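You operate a simulated robot arm through the tools that you are given. There is no shell and no other tool.

Carry out the task below with a simulated robot arm. There is one attempt and no reset: what you move stays moved.

## Task
Set the air wipe to about 2 bar and lock the regulator.
Fine: lower the air ring lever and leave the air on.

It is judged by the outcome, as a careful person would: the job done as asked, and still so three seconds after it is handed in. It fails if anything else is knocked over, pushed out of place, dropped, spilled or broken.

## Robot
A 7-joint arm with a fingered hand, fixed in place. Base frame: the origin is on the floor under the middle of its stand, x ahead of it, y to its left, z up. Units: mm, degrees, N and s.
With the tool pointing down near the work surface it reaches from about 460 to 940 mm from the base axis. Its first joint turns from -149.0 to 149.0 degrees. Payload 3.5 kg.
Tool frame: the origin (TCP) lies between the finger pads and is the grasp point; the fingertips stand 30 mm ahead of it; z points along the fingers, y is the line along which they close. The gripper opens to 104 mm; its body begins 35 mm behind the TCP. The gripper is a hand of 4 fingers: y runs from the thumb to the fingers, the wrist lies at [-15, -110, -186] in the tool frame, and closing takes about 1.5 s.
Orientation is that of the tool frame in the base frame, as [roll, pitch, yaw] about the fixed x, y, z axes, in that order (R = Rz(yaw) Ry(pitch) Rx(roll)). With the fingers straight down and the wrist toward the robot, the tool's x, y and z point along [0, 1, 0], [1, 0, 0] and [0, 0, -1] of the base frame.

## Interface
- The arm moves only by the tool step_arm. Its argument "increments" is a list of rows, each a list of 7 numbers: the shift along the base's x, y, z in mm, then the turn, a rotation vector about the base's x, y, z in degrees, then the finger opening in mm, from 0 to 104. In form: [[tx, ty, tz, ax, ay, az, fingers], ...]. A call has 1 to 20 rows; each row is the pose to reach, as a shift and turn from the pose commanded when the call began. Each row takes 0.2 s and may step no farther than 50 mm and 8.6 degrees from the row before; otherwise, or with a gripper value out of range, the whole call is refused. A pose out of reach is approached as far as the arm can. The call stops where the force on the tool passes 40 N (or 10 N more than at its start, if that is more) or the arm is blocked; 0.2 s more then pass. Each finger travels about 45 mm/s and halts on what it meets, pressing with about 29 N; the grip force reading is that of the motor and also rises with nothing between the fingers. The clock runs only during rows and for 0.2 s after the last one: add rows that repeat a pose to give the fingers time. It gives the time, the measured TCP pose, the force on the tool (base axes), the opening and the grip force at its end, in the units of the frame above (readings bear some noise), with the torque about the TCP (base axes, N m) and any sound that the robot's microphone picked up, and new pictures: "show" is both (left out), scene, wrist or none.
- Cameras (640 x 400 px; columns grow to the right, rows downward): "scene" is fixed at [60, -513.1, 1207.9]; the picture's right is [0.15, -0.99, 0.00], its down [-0.35, -0.05, -0.94] and it looks along [0.93, 0.14, -0.35] (base axes); focal length 214 px, centre (320, 200). "wrist" rides on the gripper at [61, -92, -130] in the tool frame; the picture's right is [-0.81, 0.28, -0.52], its down [-0.53, -0.71, 0.46] and it looks along [-0.24, 0.64, 0.72] (tool axes); focal length 275 px, centre (320, 200). There is no depth. A picture from a camera that has moved, and an enlarged one, comes with that camera's place and axes in the base frame and with its lens. The place of the scene camera against the robot may be out by one fixed shift of up to 18 mm in any direction.
- move_column(by): slides the trunk up (or, below 0, down) by that many mm; the arm rides with it, the base frame stays. It gives what a move gives, with no picture.
- grasp_type(shape): the hand has 4 fingers and takes this shape, open, in about a second: jaw (thumb against the fingers, like two jaws); tri (thumb and two fingers); tip (a fingertip pinch); poke (one finger out to press); point (the index stretched); flat (the hand flat); cup (the hand cupped); fist (a fist). The gripper value then closes the fingers along that shape, each until it touches; the sizes above hold for jaw. It gives what a move gives, with no picture.
- enlarge(camera, box): a new picture of the part [left, top, right, bottom] of that camera's present view, enlarged. The clock stands still meanwhile.
- job_done(): hands the job in; it is judged then, once.

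Places have to be worked out from the pictures, the camera data and where the tool is seen. Open the gripper and draw the arm clear of the work before you hand the job in, unless the task says otherwise.

The tools are called after "Request:" as name(argument=value, ...) on one line, values as JSON. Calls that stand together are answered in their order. step_arm: Moves the arm, as the interface text tells. Its arguments: {"type":"object","properties":{"increments":{"type":"array"},"show":{"type":"string","enum":["both","scene","wrist","none"]}},"required":["increments"]} The other tools are called the same way: move_column (by) moves the trunk up or down; grasp_type (shape) gives the hand a shape; enlarge (camera, box) takes an enlarged picture of a part of a camera's view; job_done () hands the job in.

At the start:

```text
time_s: 0.0
tcp_pos: [514.6, -235.1, 1291.1]
tcp_rot: [180.0, 0.0, 90.0]
ft_force: [0.2, -0.6, -0.2]
wrist_torque: [0.02, -0.04, -0.01]
grip_width: 103.3
grip_force: 0.1
shape: jaw
trunk travel left (down, up): [-675.0, 35.0]
```

scene: 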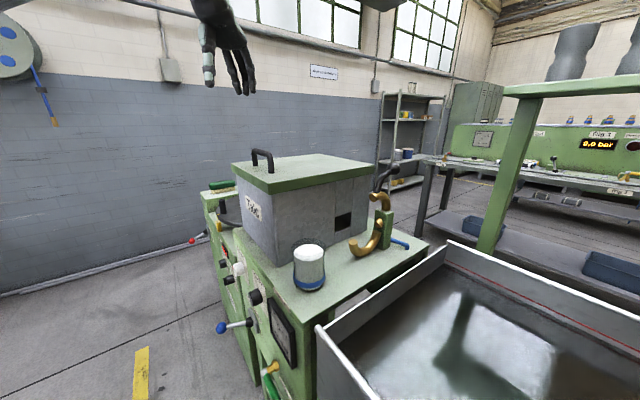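
wrist: 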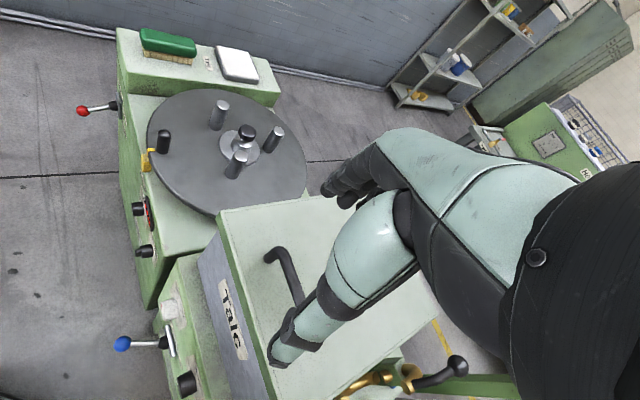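

I see a machine with a talc box, a brass part (probably the air ring), and several levers and knobs on the front. I'll enlarge several parts to identify the regulator, gauge and air ring lever.

Request:
enlarge(camera="scene", box=[180, 180, 340, 280])

Request:
enlarge(camera="scene", box=[200, 280, 360, 400])

Request:
enlarge(camera="scene", box=[320, 150, 440, 270])

Request:
enlarge(camera="scene", box=[440, 90, 640, 220])

Request:
enlarge(camera="wrist", box=[80, 180, 320, 400])

```text
4.00 times, centred on (260, 230) of scene
camera zoom: at [60.0, -513.1, 1207.9], right [0.15, -0.99, 0.0], down [-0.35, -0.05, -0.94], along [0.93, 0.14, -0.35], focal length 858 px, centre (560, 80)
```

zoom: 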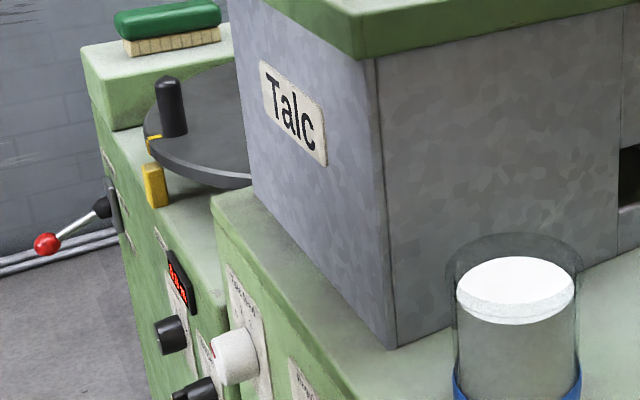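

```text
3.33 times, centred on (280, 340) of scene
camera zoom: at [60.0, -513.1, 1207.9], right [0.15, -0.99, 0.0], down [-0.35, -0.05, -0.94], along [0.93, 0.14, -0.35], focal length 715 px, centre (453, -267)
```

zoom: 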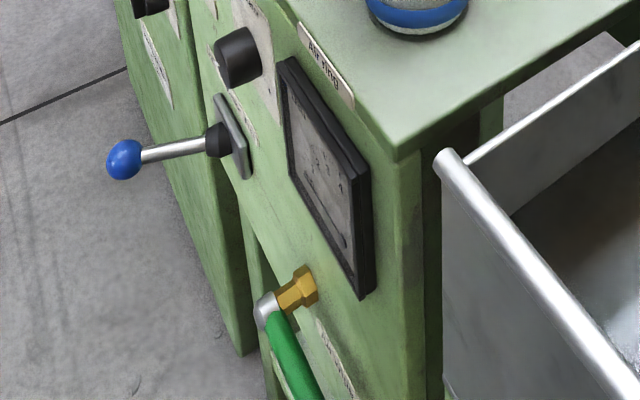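

```text
3.33 times, centred on (380, 210) of scene
camera zoom: at [60.0, -513.1, 1207.9], right [0.15, -0.99, 0.0], down [-0.35, -0.05, -0.94], along [0.93, 0.14, -0.35], focal length 715 px, centre (120, 167)
```

zoom: 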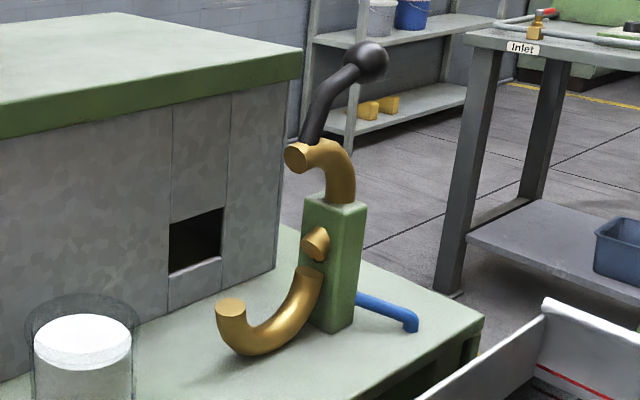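

```text
3.08 times, centred on (540, 155) of scene
camera zoom: at [60.0, -513.1, 1207.9], right [0.15, -0.99, 0.0], down [-0.35, -0.05, -0.94], along [0.93, 0.14, -0.35], focal length 660 px, centre (-357, 338)
```

zoom: 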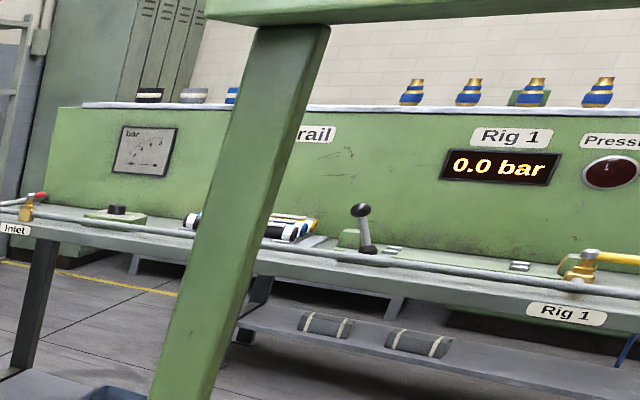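

```text
1.82 times, centred on (200, 290) of wrist
camera zoom: at [423.4, -173.6, 1421.9], right [0.28, -0.81, 0.52], down [-0.71, -0.53, -0.46], along [0.64, -0.24, -0.72], focal length 500 px, centre (538, 36)
```

zoom: 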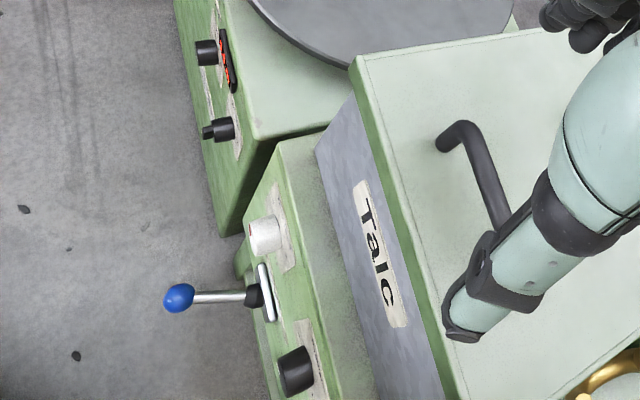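

The blue lever ball triangulates to about [460, -140, 650], and the control panel faces the robot at roughly x≈530. I'll pull the hand back and tilt it forward, high above the work, so the wrist camera can look at the panel.

Request:
step_arm(increments=[[-20, 0, 0, 0, -8, 0, 104], [-40, 0, 0, 0, -16, 0, 104], [-60, 0, 0, 0, -24, 0, 104], [-80, 0, 0, 0, -32, 0, 104], [-100, 0, 0, 0, -40, 0, 104], [-100, 0, 0, 0, -40, 0, 104]])

```text
time_s: 1.4
tcp_pos: [443.6, -282.0, 1324.6]
tcp_rot: [139.9, 0.0, 90.1]
ft_force: [-1.6, 0.6, -0.8]
wrist_torque: [0.0, -0.01, 0.0]
grip_width: 103.4
grip_force: 0.0
shape: jaw
out of reach, approached as far as the arm can: row 4, 5, 6
trunk travel left (down, up): [-675.0, 35.0]
camera wrist: at [290.0, -219.7, 1366.4], right [-0.12, -0.81, 0.57], down [-0.25, -0.53, -0.81], along [0.96, -0.24, -0.14], focal length 275 px, centre (320, 200)
```

scene: 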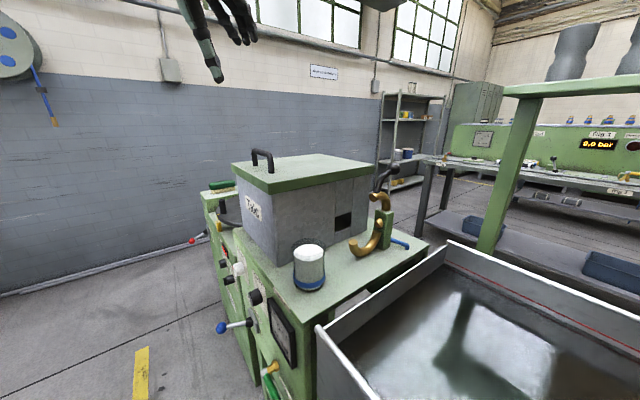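
wrist: 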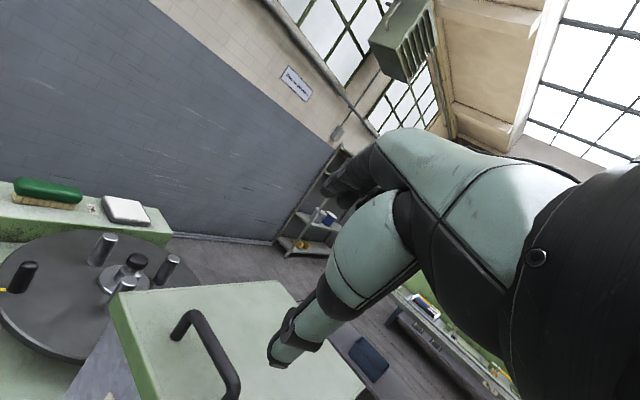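

The arm reached its limit at x≈443. I'll tilt the hand partly back and lower the trunk by 300 mm so the wrist camera can look down at the panel face from in front and above, staying well above the knobs (z≈800).

Request:
step_arm(increments=[[-10, 0, 0, 0, 8, 0, 104], [-30, 0, 0, 0, 15, 0, 104], [-40, 0, 0, 0, 15, 0, 104]], show="none")

Request:
move_column(by=-300)

Request:
step_arm(increments=[[0, 0, 0, 0, 0, 0, 104]])

```text
time_s: 2.2
tcp_pos: [404.8, -282.0, 1324.4]
tcp_rot: [155.1, 0.0, 90.1]
ft_force: [-0.1, 0.3, 0.1]
wrist_torque: [0.0, 0.0, -0.02]
grip_width: 104.1
grip_force: 0.2
shape: jaw
trunk travel left (down, up): [-675.0, 35.0]
```

```text
time_s: 4.5
tcp_pos: [403.5, -282.4, 1066.7]
tcp_rot: [154.2, 0.3, 89.9]
ft_force: [-16.7, 0.3, 25.9]
wrist_torque: [-0.66, -2.41, -0.43]
grip_width: 103.6
grip_force: 0.1
shape: jaw
trunk travel left (down, up): [-414.0, 296.0]
stopped: the force on the tool passed its limit at 45 N (the readings are from after the stop); the commanded pose is now the measured one
```

```text
time_s: 4.9
tcp_pos: [404.2, -281.4, 1066.0]
tcp_rot: [154.4, 0.2, 90.0]
ft_force: [-15.8, 0.3, 25.4]
wrist_torque: [-0.7, -2.38, -0.42]
grip_width: 103.9
grip_force: 0.0
shape: jaw
trunk travel left (down, up): [-414.0, 296.0]
camera wrist: at [265.2, -219.9, 1144.9], right [0.02, -0.81, 0.59], down [-0.45, -0.53, -0.72], along [0.89, -0.25, -0.37], focal length 275 px, centre (320, 200)
```

scene: 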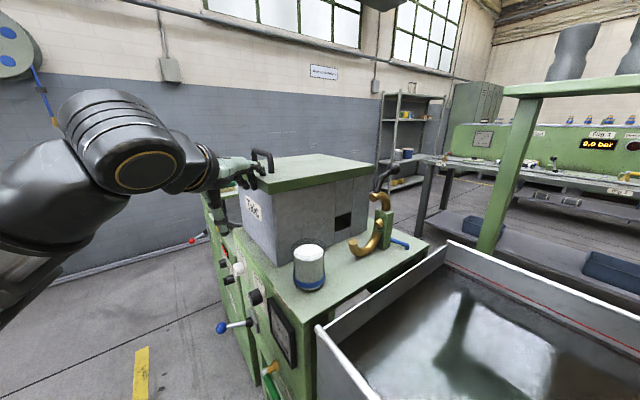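
wrist: 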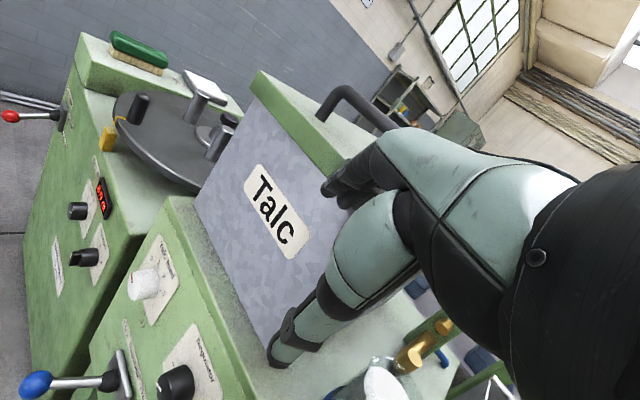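

The fingers touched the talc lid edge: the machine is actually yawed ~45°, with its panel facing (-x,+y). I'll back straight up and away from the lid at once.

Request:
step_arm(increments=[[-4, 4, 20, 0, 0, 0, 104], [-15, 15, 50, 0, 0, 0, 104], [-15, 60, 70, 0, 0, 0, 104], [-15, 100, 80, 0, 0, 0, 104], [-15, 100, 80, 0, 0, 0, 104]])

```text
time_s: 6.1
tcp_pos: [408.5, -203.0, 1122.0]
tcp_rot: [154.7, 0.1, 89.9]
ft_force: [-1.1, -1.1, 0.5]
wrist_torque: [0.01, 0.0, -0.01]
grip_width: 103.9
grip_force: 0.0
shape: jaw
out of reach, approached as far as the arm can: row 3, 4, 5
trunk travel left (down, up): [-414.0, 296.0]
camera wrist: at [270.3, -140.9, 1200.8], right [0.03, -0.81, 0.59], down [-0.45, -0.53, -0.72], along [0.89, -0.25, -0.38], focal length 275 px, centre (320, 200)
```

scene: 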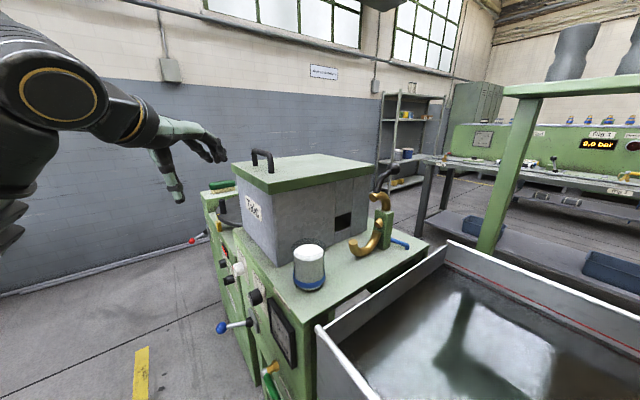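
wrist: 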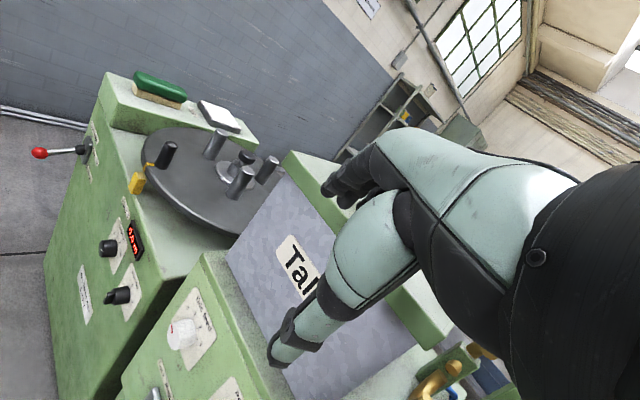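

The lid still sits where it was, and the panel normal is about (-0.69, 0.72). I'll swing the hand left and yaw it about -30° so the wrist camera looks squarely at the panel.

Request:
step_arm(increments=[[5, 30, 0, 0, 0, -5, 104], [10, 60, 0, 0, 0, -12, 104], [20, 100, 0, 0, 0, -20, 104], [20, 100, 0, 0, 0, -28, 104], [20, 100, 0, 0, 0, -30, 104]], show="wrist")

```text
time_s: 7.3
tcp_pos: [483.3, -101.6, 1110.6]
tcp_rot: [154.7, 0.1, 59.8]
ft_force: [0.9, 0.6, -0.4]
wrist_torque: [-0.04, -0.03, -0.04]
grip_width: 103.8
grip_force: 0.1
shape: jaw
out of reach, approached as far as the arm can: row 1, 2, 3, 4, 5
trunk travel left (down, up): [-414.0, 296.0]
camera wrist: at [395.5, 21.1, 1190.5], right [-0.38, -0.71, 0.59], down [-0.66, -0.24, -0.72], along [0.65, -0.66, -0.38], focal length 275 px, centre (320, 200)
```

wrist: 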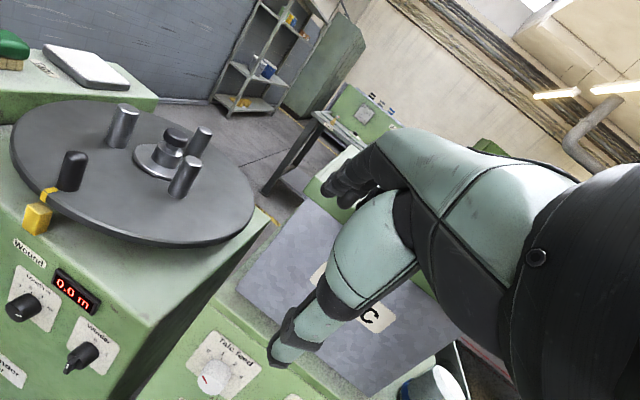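

Now the panel labels come in view (white knob is "Talc feed"). The hand is ~60 mm clear of the panel plane, so I lower the trunk 150 mm to see lower.

Request:
move_column(by=-150)

Request:
step_arm(increments=[[0, 0, 0, 0, 0, 0, 104]])

```text
time_s: 9.1
tcp_pos: [483.8, -103.3, 960.4]
tcp_rot: [154.7, 0.2, 59.9]
ft_force: [-0.1, 0.3, 0.4]
wrist_torque: [0.01, 0.02, -0.01]
grip_width: 103.7
grip_force: 0.1
shape: jaw
trunk travel left (down, up): [-264.0, 446.0]
```

```text
time_s: 9.5
tcp_pos: [483.9, -102.3, 961.3]
tcp_rot: [154.7, 0.2, 59.9]
ft_force: [0.1, 0.2, 0.5]
wrist_torque: [0.0, 0.0, 0.02]
grip_width: 103.6
grip_force: 0.0
shape: jaw
trunk travel left (down, up): [-264.0, 446.0]
camera wrist: at [395.4, 20.7, 1040.4], right [-0.38, -0.71, 0.59], down [-0.66, -0.24, -0.72], along [0.65, -0.66, -0.38], focal length 275 px, centre (320, 200)
```

scene: 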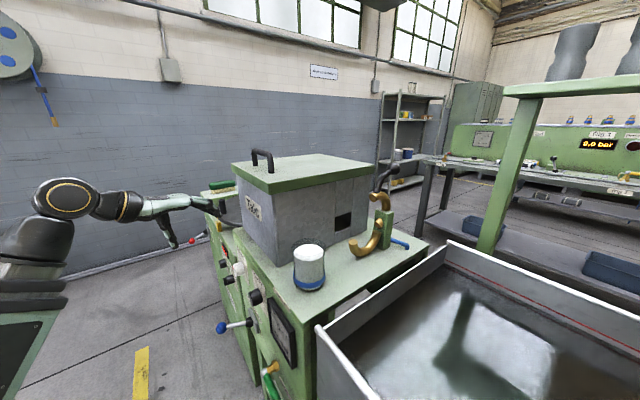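
wrist: 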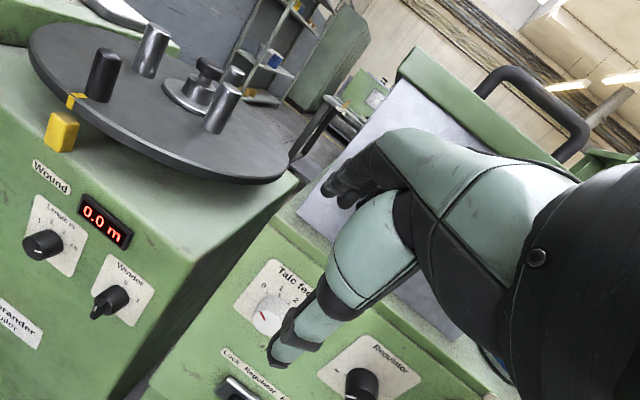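

The panel shows a "Regulator" knob and a "Lock Regulator…" label above the lever slot. I'll tilt the camera further down to bring the lever, knob and gauge into view.

Request:
step_arm(increments=[[0, 5, 10, 4, 6.93, 0, 104], [0, 10, 20, 8, 13.86, 0, 104], [0, 10, 30, 11, 19.05, 0, 104], [0, 10, 30, 11, 19.05, 0, 104]], show="wrist")

Request:
enlarge(camera="wrist", box=[160, 200, 480, 400])

```text
time_s: 10.5
tcp_pos: [497.9, -94.7, 977.1]
tcp_rot: [176.8, 0.2, 60.1]
ft_force: [0.1, 0.0, -0.3]
wrist_torque: [-0.02, 0.02, -0.01]
grip_width: 103.6
grip_force: 0.0
shape: jaw
out of reach, approached as far as the arm can: row 1, 2, 3, 4
trunk travel left (down, up): [-264.0, 446.0]
camera wrist: at [444.5, 8.7, 1103.6], right [-0.19, -0.82, 0.54], down [-0.86, -0.12, -0.49], along [0.47, -0.56, -0.69], focal length 275 px, centre (320, 200)
```

wrist: 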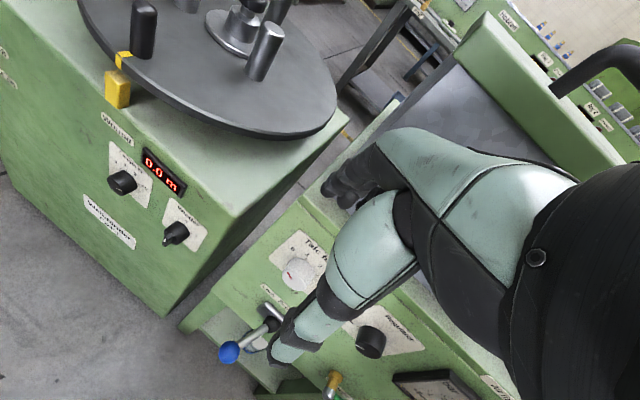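

```text
2.00 times, centred on (320, 300) of wrist
camera zoom: at [444.5, 8.7, 1103.6], right [-0.19, -0.82, 0.54], down [-0.86, -0.12, -0.49], along [0.47, -0.56, -0.69], focal length 551 px, centre (320, 0)
```

zoom: 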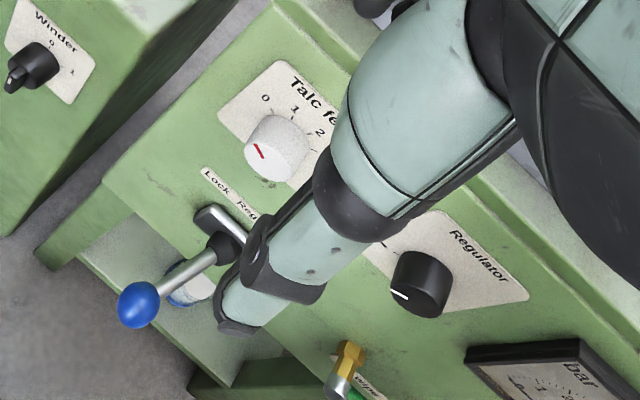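

The blue-ball lever is labelled "Lock Regulator", the black knob "Regulator", and there is a bar gauge to its right. The thumb hides part of this, so I'll yaw the hand further right to clear the view.

Request:
step_arm(increments=[[0, 15, 0, 0, 0, -8, 104], [-5, 30, 0, 0, 0, -16, 104], [-10, 45, 0, 0, 0, -24, 104], [-10, 60, 0, 0, 0, -30, 104], [-10, 60, 0, 0, 0, -30, 104]], show="wrist")

Request:
enlarge(camera="wrist", box=[0, 200, 320, 400])

```text
time_s: 11.7
tcp_pos: [487.3, -35.2, 978.9]
tcp_rot: [176.7, 0.3, 29.8]
ft_force: [-0.6, -0.2, 0.4]
wrist_torque: [0.07, 0.0, 0.0]
grip_width: 103.7
grip_force: 0.0
shape: jaw
trunk travel left (down, up): [-264.0, 446.0]
camera wrist: at [492.0, 82.4, 1104.1], right [-0.58, -0.61, 0.54], down [-0.8, 0.33, -0.49], along [0.13, -0.72, -0.69], focal length 275 px, centre (320, 200)
```

wrist: 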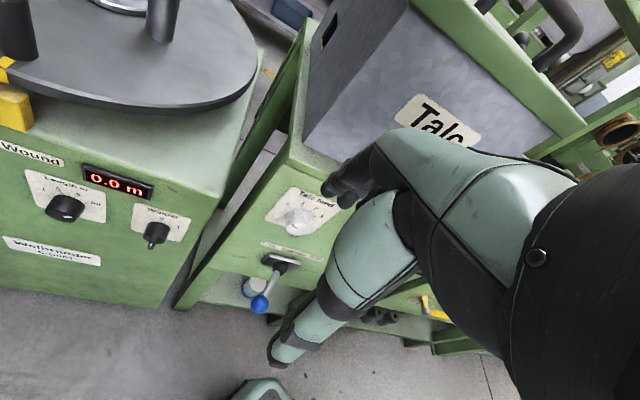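

```text
2.00 times, centred on (160, 300) of wrist
camera zoom: at [492.0, 82.4, 1104.1], right [-0.58, -0.61, 0.54], down [-0.8, 0.33, -0.49], along [0.13, -0.72, -0.69], focal length 551 px, centre (640, 0)
```

zoom: 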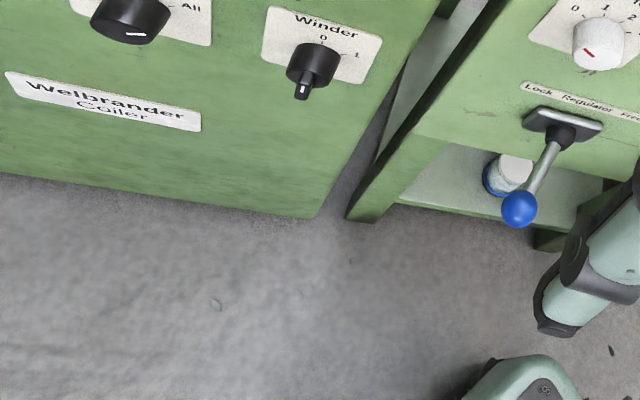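

The label reads "Lock – Regulator – Free". I'll zoom the scene camera tightly on the gauge, regulator and lock lever, plus the air ring.

Request:
enlarge(camera="scene", box=[262, 295, 302, 370])

Request:
enlarge(camera="scene", box=[210, 275, 280, 345])

Request:
enlarge(camera="scene", box=[340, 160, 420, 265])

Request:
enlarge(camera="scene", box=[250, 350, 320, 400])

```text
5.33 times, centred on (282, 332) of scene
camera zoom: at [60.0, -513.1, 1207.9], right [0.15, -0.99, 0.0], down [-0.35, -0.05, -0.94], along [0.93, 0.14, -0.35], focal length 1144 px, centre (523, -507)
```

zoom: 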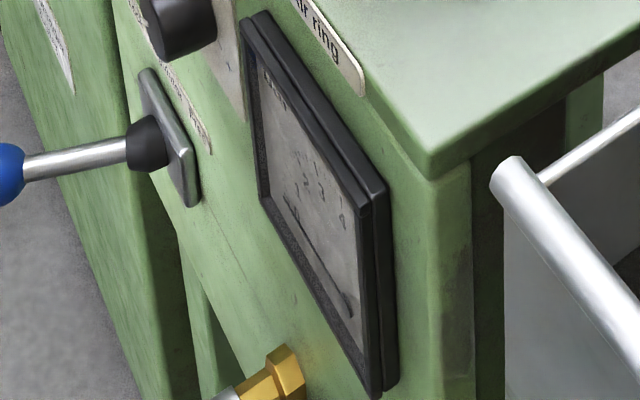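

```text
5.71 times, centred on (245, 310) of scene
camera zoom: at [60.0, -513.1, 1207.9], right [0.15, -0.99, 0.0], down [-0.35, -0.05, -0.94], along [0.93, 0.14, -0.35], focal length 1226 px, centre (749, -429)
```

zoom: 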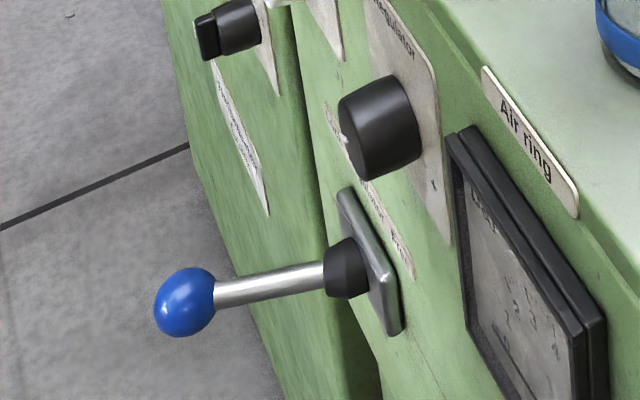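

```text
3.81 times, centred on (380, 212) of scene
camera zoom: at [60.0, -513.1, 1207.9], right [0.15, -0.99, 0.0], down [-0.35, -0.05, -0.94], along [0.93, 0.14, -0.35], focal length 817 px, centre (91, 152)
```

zoom: 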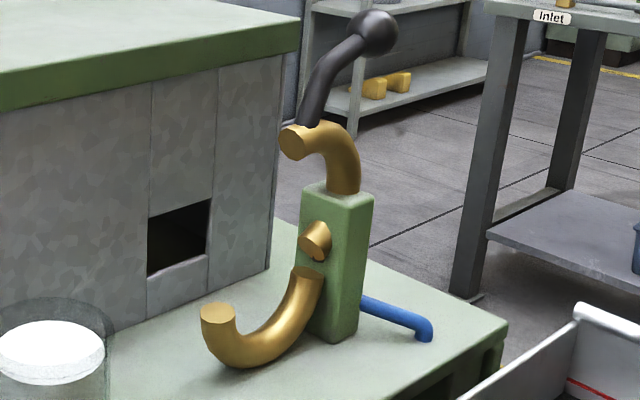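

```text
8.00 times, centred on (285, 375) of scene
camera zoom: at [60.0, -513.1, 1207.9], right [0.15, -0.99, 0.0], down [-0.35, -0.05, -0.94], along [0.93, 0.14, -0.35], focal length 1716 px, centre (600, -1200)
```

zoom: 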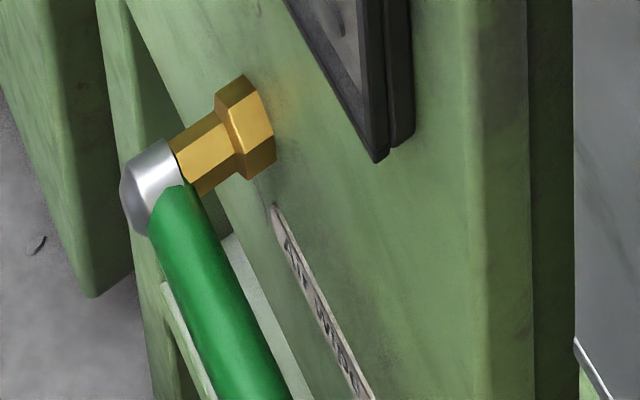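

The lock lever leans ~20° left (toward "Lock"), so it is currently locked. The air ring is open with its black-ball lever raised. I'll return to the earlier yaw and tilt a bit more to read the regulator scale and gauge with the wrist camera.

Request:
step_arm(increments=[[0, -15, 0, 0, 0, 8, 104], [5, -30, 0, 0, 0, 16, 104], [10, -45, 0, 0, 0, 24, 104], [11, -60, 0, 0, 0, 30, 104]], show="none")

Request:
step_arm(increments=[[0, 0, 10, 4, 6.93, 0, 104], [0, 0, 20, 8, 13.86, 0, 104], [0, 0, 20, 8, 13.86, 0, 104]], show="both")

Request:
enlarge(camera="wrist", box=[320, 240, 560, 400])

```text
time_s: 12.7
tcp_pos: [499.2, -94.4, 978.5]
tcp_rot: [176.7, 0.2, 60.1]
ft_force: [0.4, 0.2, -0.8]
wrist_torque: [-0.04, -0.03, -0.02]
grip_width: 103.9
grip_force: 0.1
shape: jaw
trunk travel left (down, up): [-264.0, 446.0]
```

```text
time_s: 13.5
tcp_pos: [499.0, -95.0, 997.7]
tcp_rot: [-167.1, 0.2, 60.0]
ft_force: [0.1, -0.1, 0.3]
wrist_torque: [0.0, -0.02, -0.01]
grip_width: 103.6
grip_force: 0.0
shape: jaw
trunk travel left (down, up): [-264.0, 446.0]
camera wrist: at [477.7, -11.0, 1146.4], right [-0.07, -0.89, 0.45], down [-0.96, -0.06, -0.28], along [0.28, -0.45, -0.85], focal length 275 px, centre (320, 200)
```

scene: 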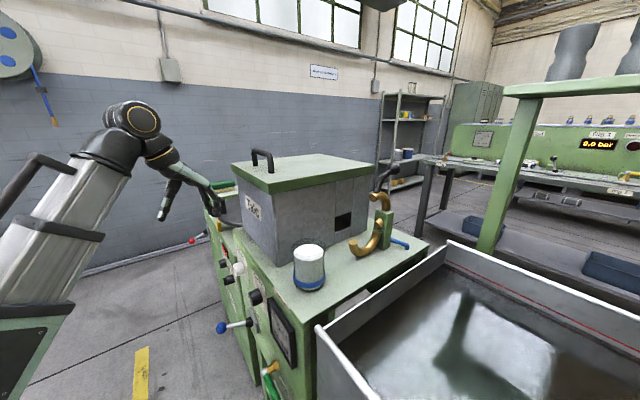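
wrist: 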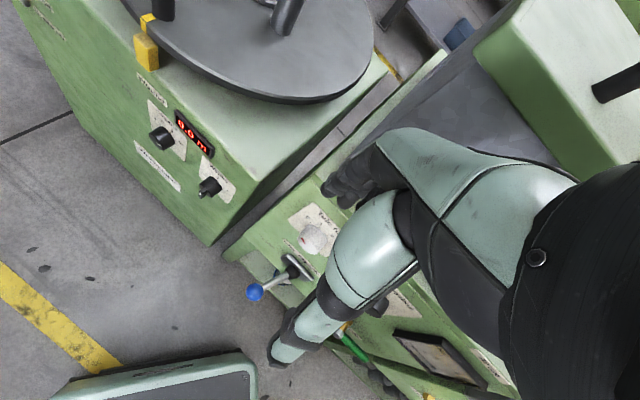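

```text
2.50 times, centred on (440, 320) of wrist
camera zoom: at [477.7, -11.0, 1146.4], right [-0.07, -0.89, 0.45], down [-0.96, -0.06, -0.28], along [0.28, -0.45, -0.85], focal length 688 px, centre (20, -100)
```

zoom: 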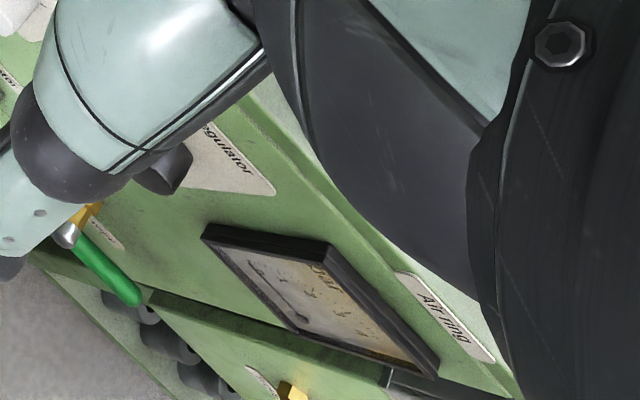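

The thumb keeps hiding the panel. I'll make a fist, which I'd want anyway for pushing the lever, to see whether it clears the camera's view.

Request:
grasp_type(shape="fist")

Request:
step_arm(increments=[[0, 0, 0, 0, 0, 0, 104], [0, 0, 0, 0, 0, 0, 0], [0, 0, 0, 0, 0, 0, 0], [0, 0, 0, 0, 0, 0, 0]], show="wrist")

```text
time_s: 14.4
tcp_pos: [498.5, -95.2, 998.3]
tcp_rot: [-167.3, 0.2, 60.1]
ft_force: [0.1, 0.0, -0.2]
wrist_torque: [-0.01, 0.02, 0.04]
grip_width: 0.2
grip_force: 0.0
shape: fist
trunk travel left (down, up): [-264.0, 446.0]
```

```text
time_s: 15.4
tcp_pos: [499.6, -94.8, 998.1]
tcp_rot: [-167.3, 0.3, 59.9]
ft_force: [-0.6, -0.4, 0.4]
wrist_torque: [0.0, 0.05, 0.02]
grip_width: 0.1
grip_force: 0.0
shape: fist
trunk travel left (down, up): [-264.0, 446.0]
camera wrist: at [477.7, -10.8, 1146.4], right [-0.07, -0.89, 0.45], down [-0.96, -0.06, -0.29], along [0.28, -0.45, -0.85], focal length 275 px, centre (320, 200)
```

wrist: 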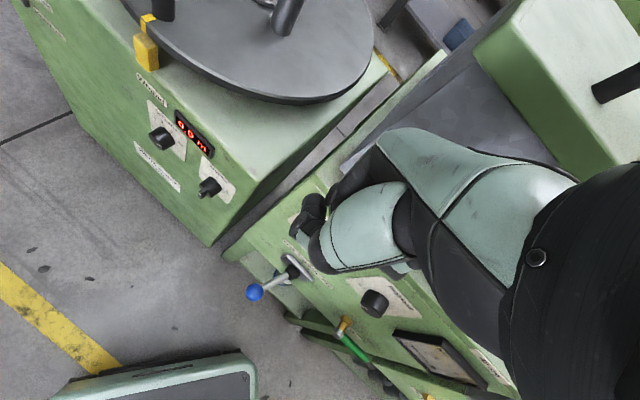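

The fist clears the view well. I'll move back from the panel, a bit to the right, and lower the trunk to get a more frontal look at the regulator scale and gauge.

Request:
step_arm(increments=[[-40, 0, 0, 0, 0, 0, 0], [-80, 0, 0, 0, 0, 0, 0], [-115, 0, 0, 0, 0, 0, 0], [-115, 0, 0, 0, 0, 0, 0]], show="none")

Request:
move_column(by=-130)

Request:
step_arm(increments=[[0, 0, 0, 0, 0, 0, 0]], show="both")

```text
time_s: 16.4
tcp_pos: [440.3, -110.8, 948.1]
tcp_rot: [-167.2, 0.2, 60.1]
ft_force: [-0.4, 0.6, -1.2]
wrist_torque: [0.0, 0.0, 0.01]
grip_width: 0.1
grip_force: 0.1
shape: fist
out of reach, approached as far as the arm can: row 1, 2, 3, 4
trunk travel left (down, up): [-264.0, 446.0]
```

```text
time_s: 18.0
tcp_pos: [440.6, -111.1, 817.9]
tcp_rot: [-167.3, 0.2, 60.0]
ft_force: [0.3, -0.4, -0.1]
wrist_torque: [-0.03, -0.01, -0.02]
grip_width: 0.1
grip_force: 0.1
shape: fist
trunk travel left (down, up): [-134.0, 576.0]
```

```text
time_s: 18.4
tcp_pos: [440.2, -111.3, 819.0]
tcp_rot: [-167.2, 0.2, 60.1]
ft_force: [-0.1, -0.4, 1.0]
wrist_torque: [0.01, -0.03, -0.01]
grip_width: 0.1
grip_force: 0.1
shape: fist
trunk travel left (down, up): [-134.0, 576.0]
camera wrist: at [418.7, -26.7, 966.5], right [-0.07, -0.89, 0.45], down [-0.96, -0.06, -0.28], along [0.28, -0.45, -0.85], focal length 275 px, centre (320, 200)
```

scene: 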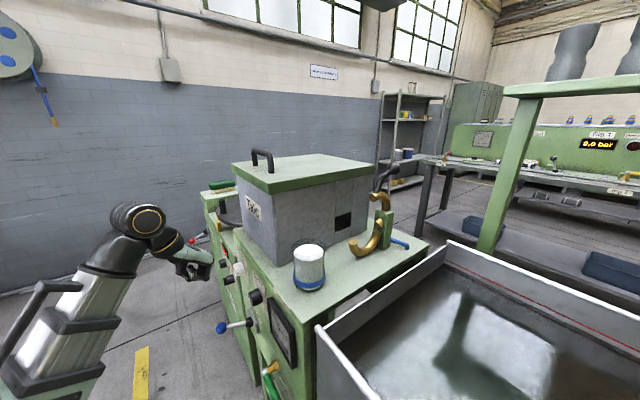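
wrist: 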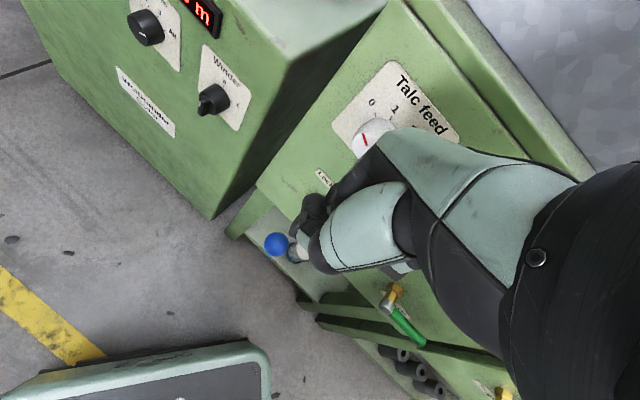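

I triangulate the blue ball at about [467,-141,622], the lever boot near [501,-221,616] and the regulator knob at about [440,-273,797]. I'll use the "poke" shape as a slim pusher and check how the finger appears.

Request:
grasp_type(shape="poke")

Request:
step_arm(increments=[[0, 0, 0, 0, 0, 0, 0], [0, 0, 0, 0, 0, 0, 0], [0, 0, 0, 0, 0, 0, 0]], show="both")

Request:
enlarge(camera="scene", box=[90, 180, 290, 360])

```text
time_s: 19.3
tcp_pos: [438.3, -110.7, 819.7]
tcp_rot: [-167.3, 0.1, 60.0]
ft_force: [0.6, -0.2, -0.2]
wrist_torque: [-0.03, -0.03, 0.0]
grip_width: 0.1
grip_force: 0.0
shape: poke
trunk travel left (down, up): [-134.0, 576.0]
```

```text
time_s: 20.1
tcp_pos: [438.1, -111.3, 819.8]
tcp_rot: [-167.1, 0.1, 60.0]
ft_force: [0.7, -0.5, -0.3]
wrist_torque: [-0.01, 0.01, 0.0]
grip_width: 0.1
grip_force: 0.0
shape: jaw
trunk travel left (down, up): [-134.0, 576.0]
camera wrist: at [418.7, -26.7, 966.5], right [-0.07, -0.89, 0.45], down [-0.96, -0.06, -0.28], along [0.28, -0.45, -0.85], focal length 275 px, centre (320, 200)
```

scene: 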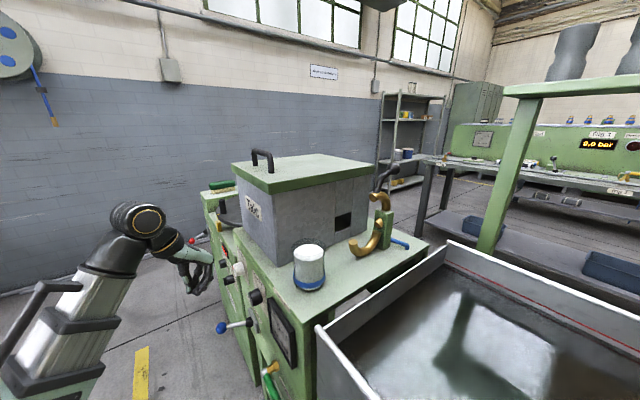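
wrist: 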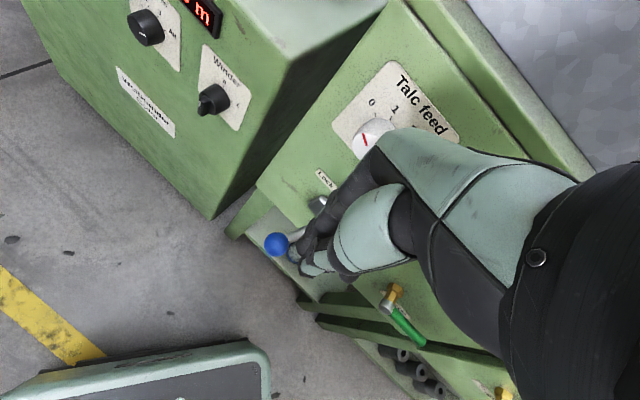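

```text
2.22 times, centred on (190, 270) of scene
camera zoom: at [60.0, -513.1, 1207.9], right [0.15, -0.99, 0.0], down [-0.35, -0.05, -0.94], along [0.93, 0.14, -0.35], focal length 477 px, centre (609, 44)
```

zoom: 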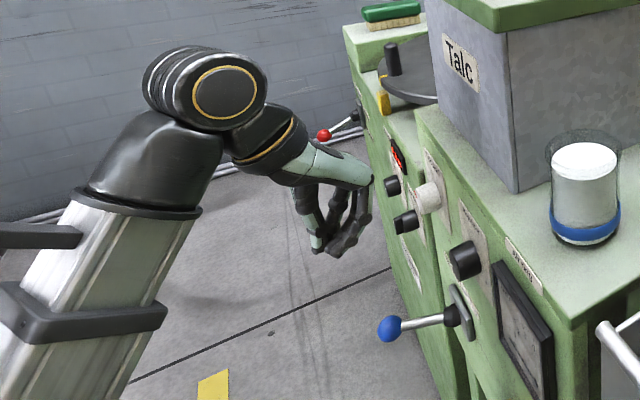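

The fingers are now a closed jaw. To work squarely on the panel I need a high trunk with the arm reaching down, so I'll raise the trunk 470 mm in the clear aisle and then reorient the hand to point at the panel.

Request:
move_column(by=470)

Request:
step_arm(increments=[[5, 5, 0, 0.04, -6.14, -5.29, 0], [10, 10, 0, 0.08, -12.27, -10.59, 0], [15, 15, 0, 0.12, -18.4, -15.88, 0], [20, 20, 0, 0.16, -24.5, -21.2, 0], [25, 25, 0, 0.2, -30.7, -26.5, 0], [30, 30, 0, 0.24, -36.8, -31.8, 0], [35, 35, 0, 0.29, -43, -37.1, 0], [40, 40, 0, 0.33, -49.1, -42.4, 0]])

```text
refused: 470 is not a number from -400 to 400
```

```text
time_s: 21.9
tcp_pos: [495.4, -67.4, 832.4]
tcp_rot: [159.1, -36.1, 26.1]
ft_force: [-0.6, 0.5, -1.0]
wrist_torque: [0.02, 0.02, 0.05]
grip_width: 0.4
grip_force: 28.8
shape: jaw
out of reach, approached as far as the arm can: row 1, 2, 3, 4, 5, 7, 8
trunk travel left (down, up): [-134.0, 576.0]
camera wrist: at [435.4, 49.5, 942.2], right [-0.86, -0.5, -0.01], down [-0.25, 0.44, -0.86], along [0.44, -0.74, -0.51], focal length 275 px, centre (320, 200)
```

scene: 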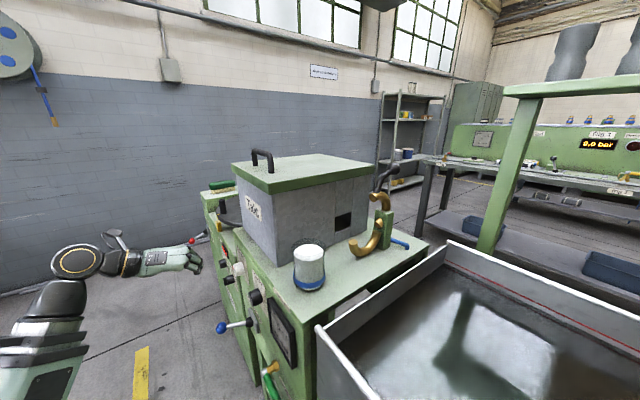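
wrist: 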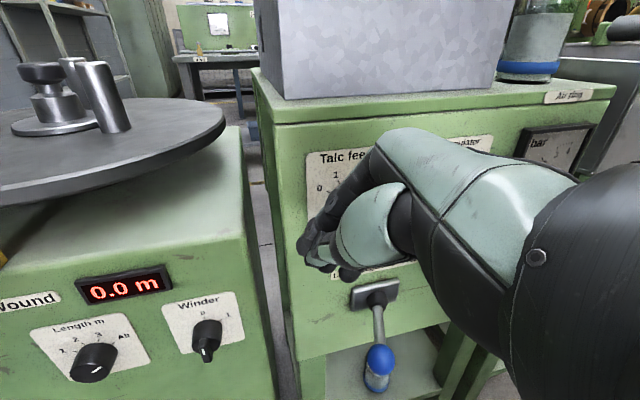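

The trunk move was refused (limit 400), but the rotation went safely and gives a good panel view. I now plan to straddle the blue ball with an open jaw, wrist to the left and tool tilted 40° toward the panel. I rotate there while backing off 60 mm from the panel.

Request:
step_arm(increments=[[-6, 6, 0, 1.95, -0.87, -7.3, 0], [-12, 12, 0, 3.9, -1.74, -14.65, 0], [-18, 18, 0, 5.85, -2.6, -22, 0], [-24, 24, 0, 7.8, -3.5, -29.3, 104], [-30, 30, 0, 9.75, -4.35, -36.6, 104], [-36, 36, 0, 11.7, -5.2, -43.95, 104], [-41, 41, 0, 13.65, -6.1, -51.3, 104], [-41, 43, 0, 15.6, -6.95, -58.6, 104], [-41, 43, 0, 15.6, -6.95, -58.6, 104]])

```text
time_s: 23.9
tcp_pos: [510.2, -132.4, 782.3]
tcp_rot: [179.4, -40.6, -45.1]
ft_force: [-0.6, -0.1, -0.3]
wrist_torque: [0.02, -0.02, -0.03]
grip_width: 96.1
grip_force: 0.1
shape: jaw
out of reach, approached as far as the arm can: row 6, 7, 8, 9
trunk travel left (down, up): [-134.0, 576.0]
camera wrist: at [550.8, -39.6, 921.9], right [-0.86, 0.49, -0.13], down [0.43, 0.57, -0.7], along [-0.26, -0.66, -0.7], focal length 275 px, centre (320, 200)
```

scene: 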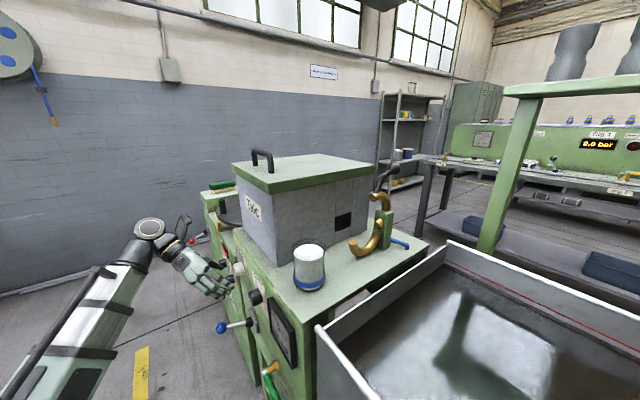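
wrist: 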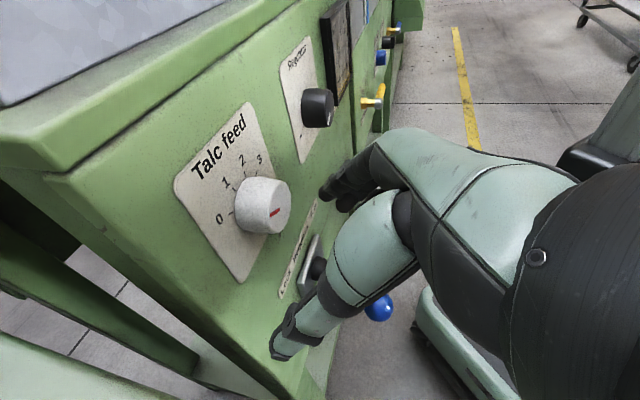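

The arm hit a joint limit and ended closer to the panel than planned (TCP ≈ n·p −447), without contact. I'll try backing directly away from the panel to regain clearance.

Request:
step_arm(increments=[[-10, 10, 0, 0, 0, 0, 104], [-20, 21, 0, 0, 0, 0, 104], [-28, 29, 10, 0, 0, 0, 104]])

```text
time_s: 24.7
tcp_pos: [498.8, -135.7, 775.2]
tcp_rot: [179.5, -40.4, -45.2]
ft_force: [-0.1, 0.4, -0.6]
wrist_torque: [-0.02, 0.01, 0.02]
grip_width: 96.2
grip_force: 0.0
shape: jaw
out of reach, approached as far as the arm can: row 1, 2, 3
trunk travel left (down, up): [-134.0, 576.0]
camera wrist: at [538.7, -42.8, 913.8], right [-0.86, 0.49, -0.13], down [0.43, 0.57, -0.7], along [-0.27, -0.66, -0.7], focal length 275 px, centre (320, 200)
```

scene: 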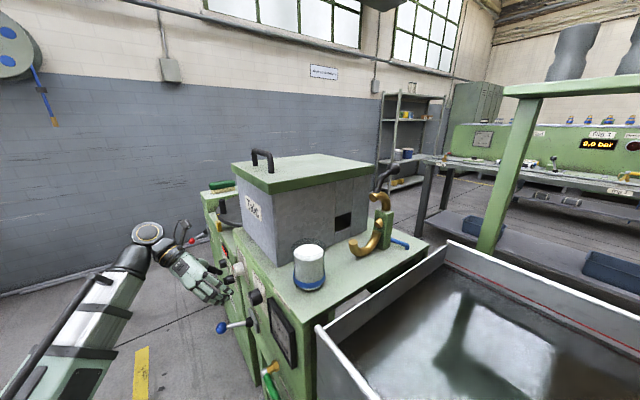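
wrist: 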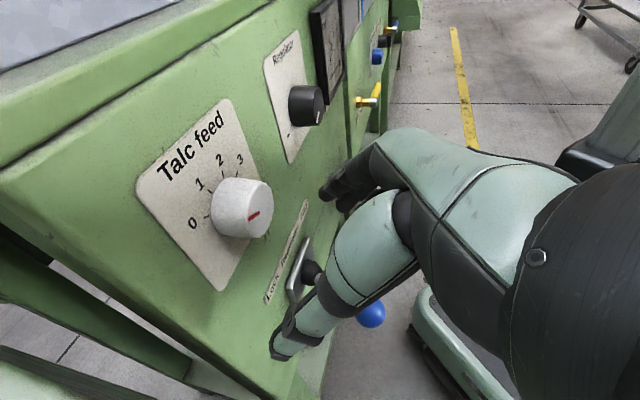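

That orientation is at a wrist limit because the forearm comes from below. A high trunk with the forearm coming down should be more natural, so I'll undo the last rotation and then raise the trunk.

Request:
step_arm(increments=[[0, 0, 10, -1.95, 0.87, 7.3, 104], [0, 10, 20, -3.9, 1.74, 14.65, 104], [0, 20, 30, -5.85, 2.6, 22, 104], [0, 30, 40, -7.8, 3.5, 29.3, 104], [0, 45, 50, -9.75, 4.35, 36.6, 104], [0, 60, 60, -11.7, 5.2, 43.95, 104], [0, 70, 60, -13.65, 6.1, 51.3, 104], [0, 70, 60, -15.6, 6.95, 58.6, 104], [0, 70, 60, -15.6, 6.95, 58.6, 104]], show="none")

Request:
move_column(by=400)

Request:
step_arm(increments=[[0, 0, 0, 0, 0, 0, 104]], show="scene")

```text
time_s: 26.7
tcp_pos: [497.5, -67.0, 835.0]
tcp_rot: [159.2, -36.1, 26.1]
ft_force: [-0.1, 0.9, 0.2]
wrist_torque: [-0.02, 0.0, -0.04]
grip_width: 96.1
grip_force: 0.1
shape: jaw
trunk travel left (down, up): [-134.0, 576.0]
```

```text
time_s: 30.5
tcp_pos: [497.1, -65.8, 1234.3]
tcp_rot: [159.1, -36.1, 26.1]
ft_force: [-0.6, 0.3, 0.5]
wrist_torque: [0.0, -0.01, -0.01]
grip_width: 96.1
grip_force: 0.2
shape: jaw
trunk travel left (down, up): [-534.0, 176.0]
```

```text
time_s: 30.9
tcp_pos: [497.8, -66.0, 1233.9]
tcp_rot: [159.1, -36.1, 26.2]
ft_force: [0.8, -0.1, -0.4]
wrist_torque: [0.01, 0.02, 0.02]
grip_width: 95.9
grip_force: 0.0
shape: jaw
trunk travel left (down, up): [-534.0, 176.0]
```

scene: 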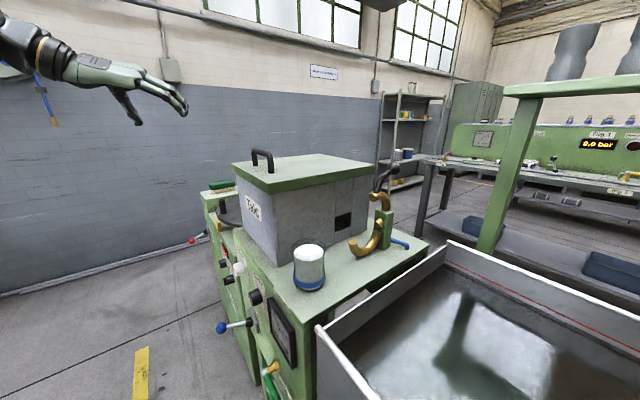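

Shoulder is now at about 1090 mm. I'll raise the trunk another 150 mm, put the hand back into the natural fingers-down pose facing the panel, then lower it with the arm in the free aisle.

Request:
move_column(by=150)

Request:
step_arm(increments=[[5, 3, 0, -0.7, 6.8, 3.9, 104], [10, 6, 0, -1.4, 13.6, 7.9, 104], [15, 9, 0, -2.1, 20.4, 11.8, 104], [20, 12, 0, -2.8, 27.3, 15.7, 104], [25, 16, 0, -3.5, 34.1, 19.7, 104], [30, 19, 0, -4.2, 40.9, 23.6, 104], [30, 19, 0, -4.2, 40.9, 23.6, 104]], show="none")

Request:
step_arm(increments=[[0, 0, -40, 0, 0, 0, 104], [0, 0, -80, 0, 0, 0, 104], [0, 0, -120, 0, 0, 0, 104], [0, 0, -160, 0, 0, 0, 104], [0, 0, -200, 0, 0, 0, 104], [0, 0, -240, 0, 0, 0, 104], [0, 0, -280, 0, 0, 0, 104], [0, 0, -320, 0, 0, 0, 104]], show="both")

```text
time_s: 32.6
tcp_pos: [496.2, -66.0, 1384.1]
tcp_rot: [159.2, -36.1, 26.1]
ft_force: [-0.2, 0.2, 0.5]
wrist_torque: [0.01, -0.01, -0.02]
grip_width: 96.0
grip_force: 0.0
shape: jaw
trunk travel left (down, up): [-684.0, 26.0]
```

```text
time_s: 34.2
tcp_pos: [526.5, -48.0, 1383.9]
tcp_rot: [179.7, 0.0, 43.9]
ft_force: [0.8, 0.8, -0.1]
wrist_torque: [0.01, 0.02, -0.02]
grip_width: 96.2
grip_force: 0.1
shape: jaw
trunk travel left (down, up): [-684.0, 26.0]
```

```text
time_s: 36.0
tcp_pos: [541.0, -48.6, 1067.3]
tcp_rot: [179.8, 0.0, 43.9]
ft_force: [-0.2, 0.3, 0.0]
wrist_torque: [0.0, -0.01, 0.01]
grip_width: 96.1
grip_force: 0.0
shape: jaw
out of reach, approached as far as the arm can: row 7, 8
trunk travel left (down, up): [-684.0, 26.0]
camera wrist: at [522.3, 62.1, 1197.3], right [-0.39, -0.76, 0.52], down [-0.88, 0.14, -0.46], along [0.27, -0.64, -0.72], focal length 275 px, centre (320, 200)
```

scene: 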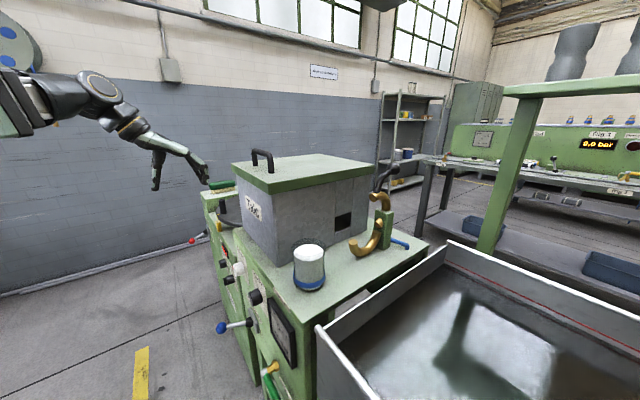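
wrist: 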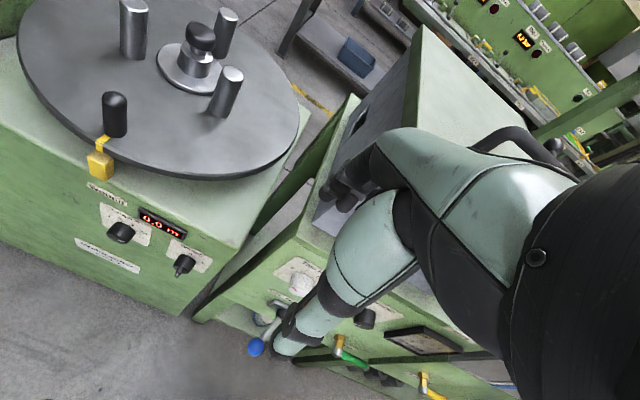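

The arm comes down fine in this pose, just at its minimum radius. I'll continue down, shifting slightly along the panel to the left to stay in reach.

Request:
step_arm(increments=[[12, 12, -40, 0, 0, 0, 104], [16, 16, -80, 0, 0, 0, 104], [16, 16, -120, 0, 0, 0, 104], [10, 12, -160, 0, 0, 0, 104], [0, 5, -200, 0, 0, 0, 104], [-10, 0, -240, 0, 0, 0, 104], [-10, 0, -240, 0, 0, 0, 104]], show="both")

```text
time_s: 37.6
tcp_pos: [533.6, -47.1, 824.3]
tcp_rot: [179.7, -0.1, 44.0]
ft_force: [-0.2, -0.7, -0.5]
wrist_torque: [-0.02, 0.01, -0.03]
grip_width: 96.1
grip_force: 0.0
shape: jaw
trunk travel left (down, up): [-684.0, 26.0]
camera wrist: at [514.5, 62.0, 955.9], right [-0.39, -0.76, 0.52], down [-0.88, 0.14, -0.46], along [0.28, -0.64, -0.72], focal length 275 px, centre (320, 200)
```

scene: 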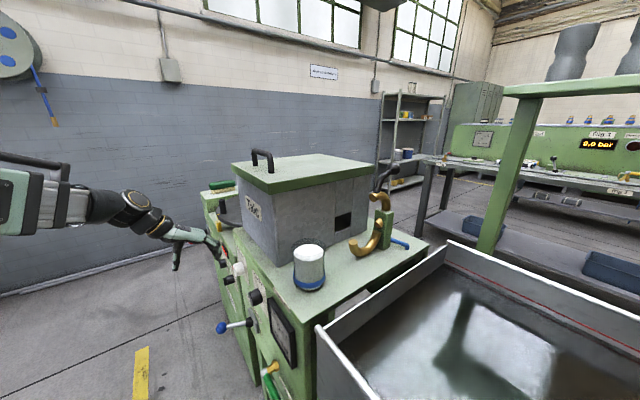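
wrist: 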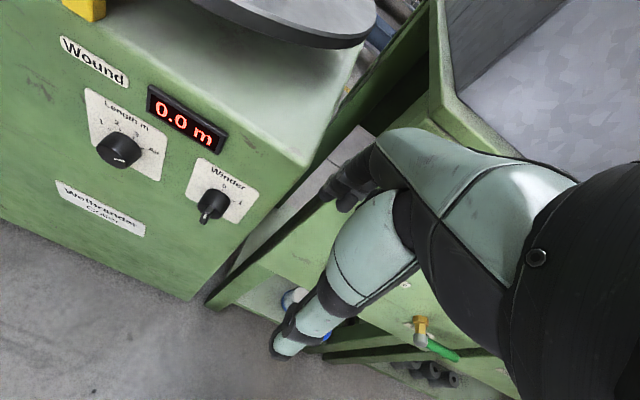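

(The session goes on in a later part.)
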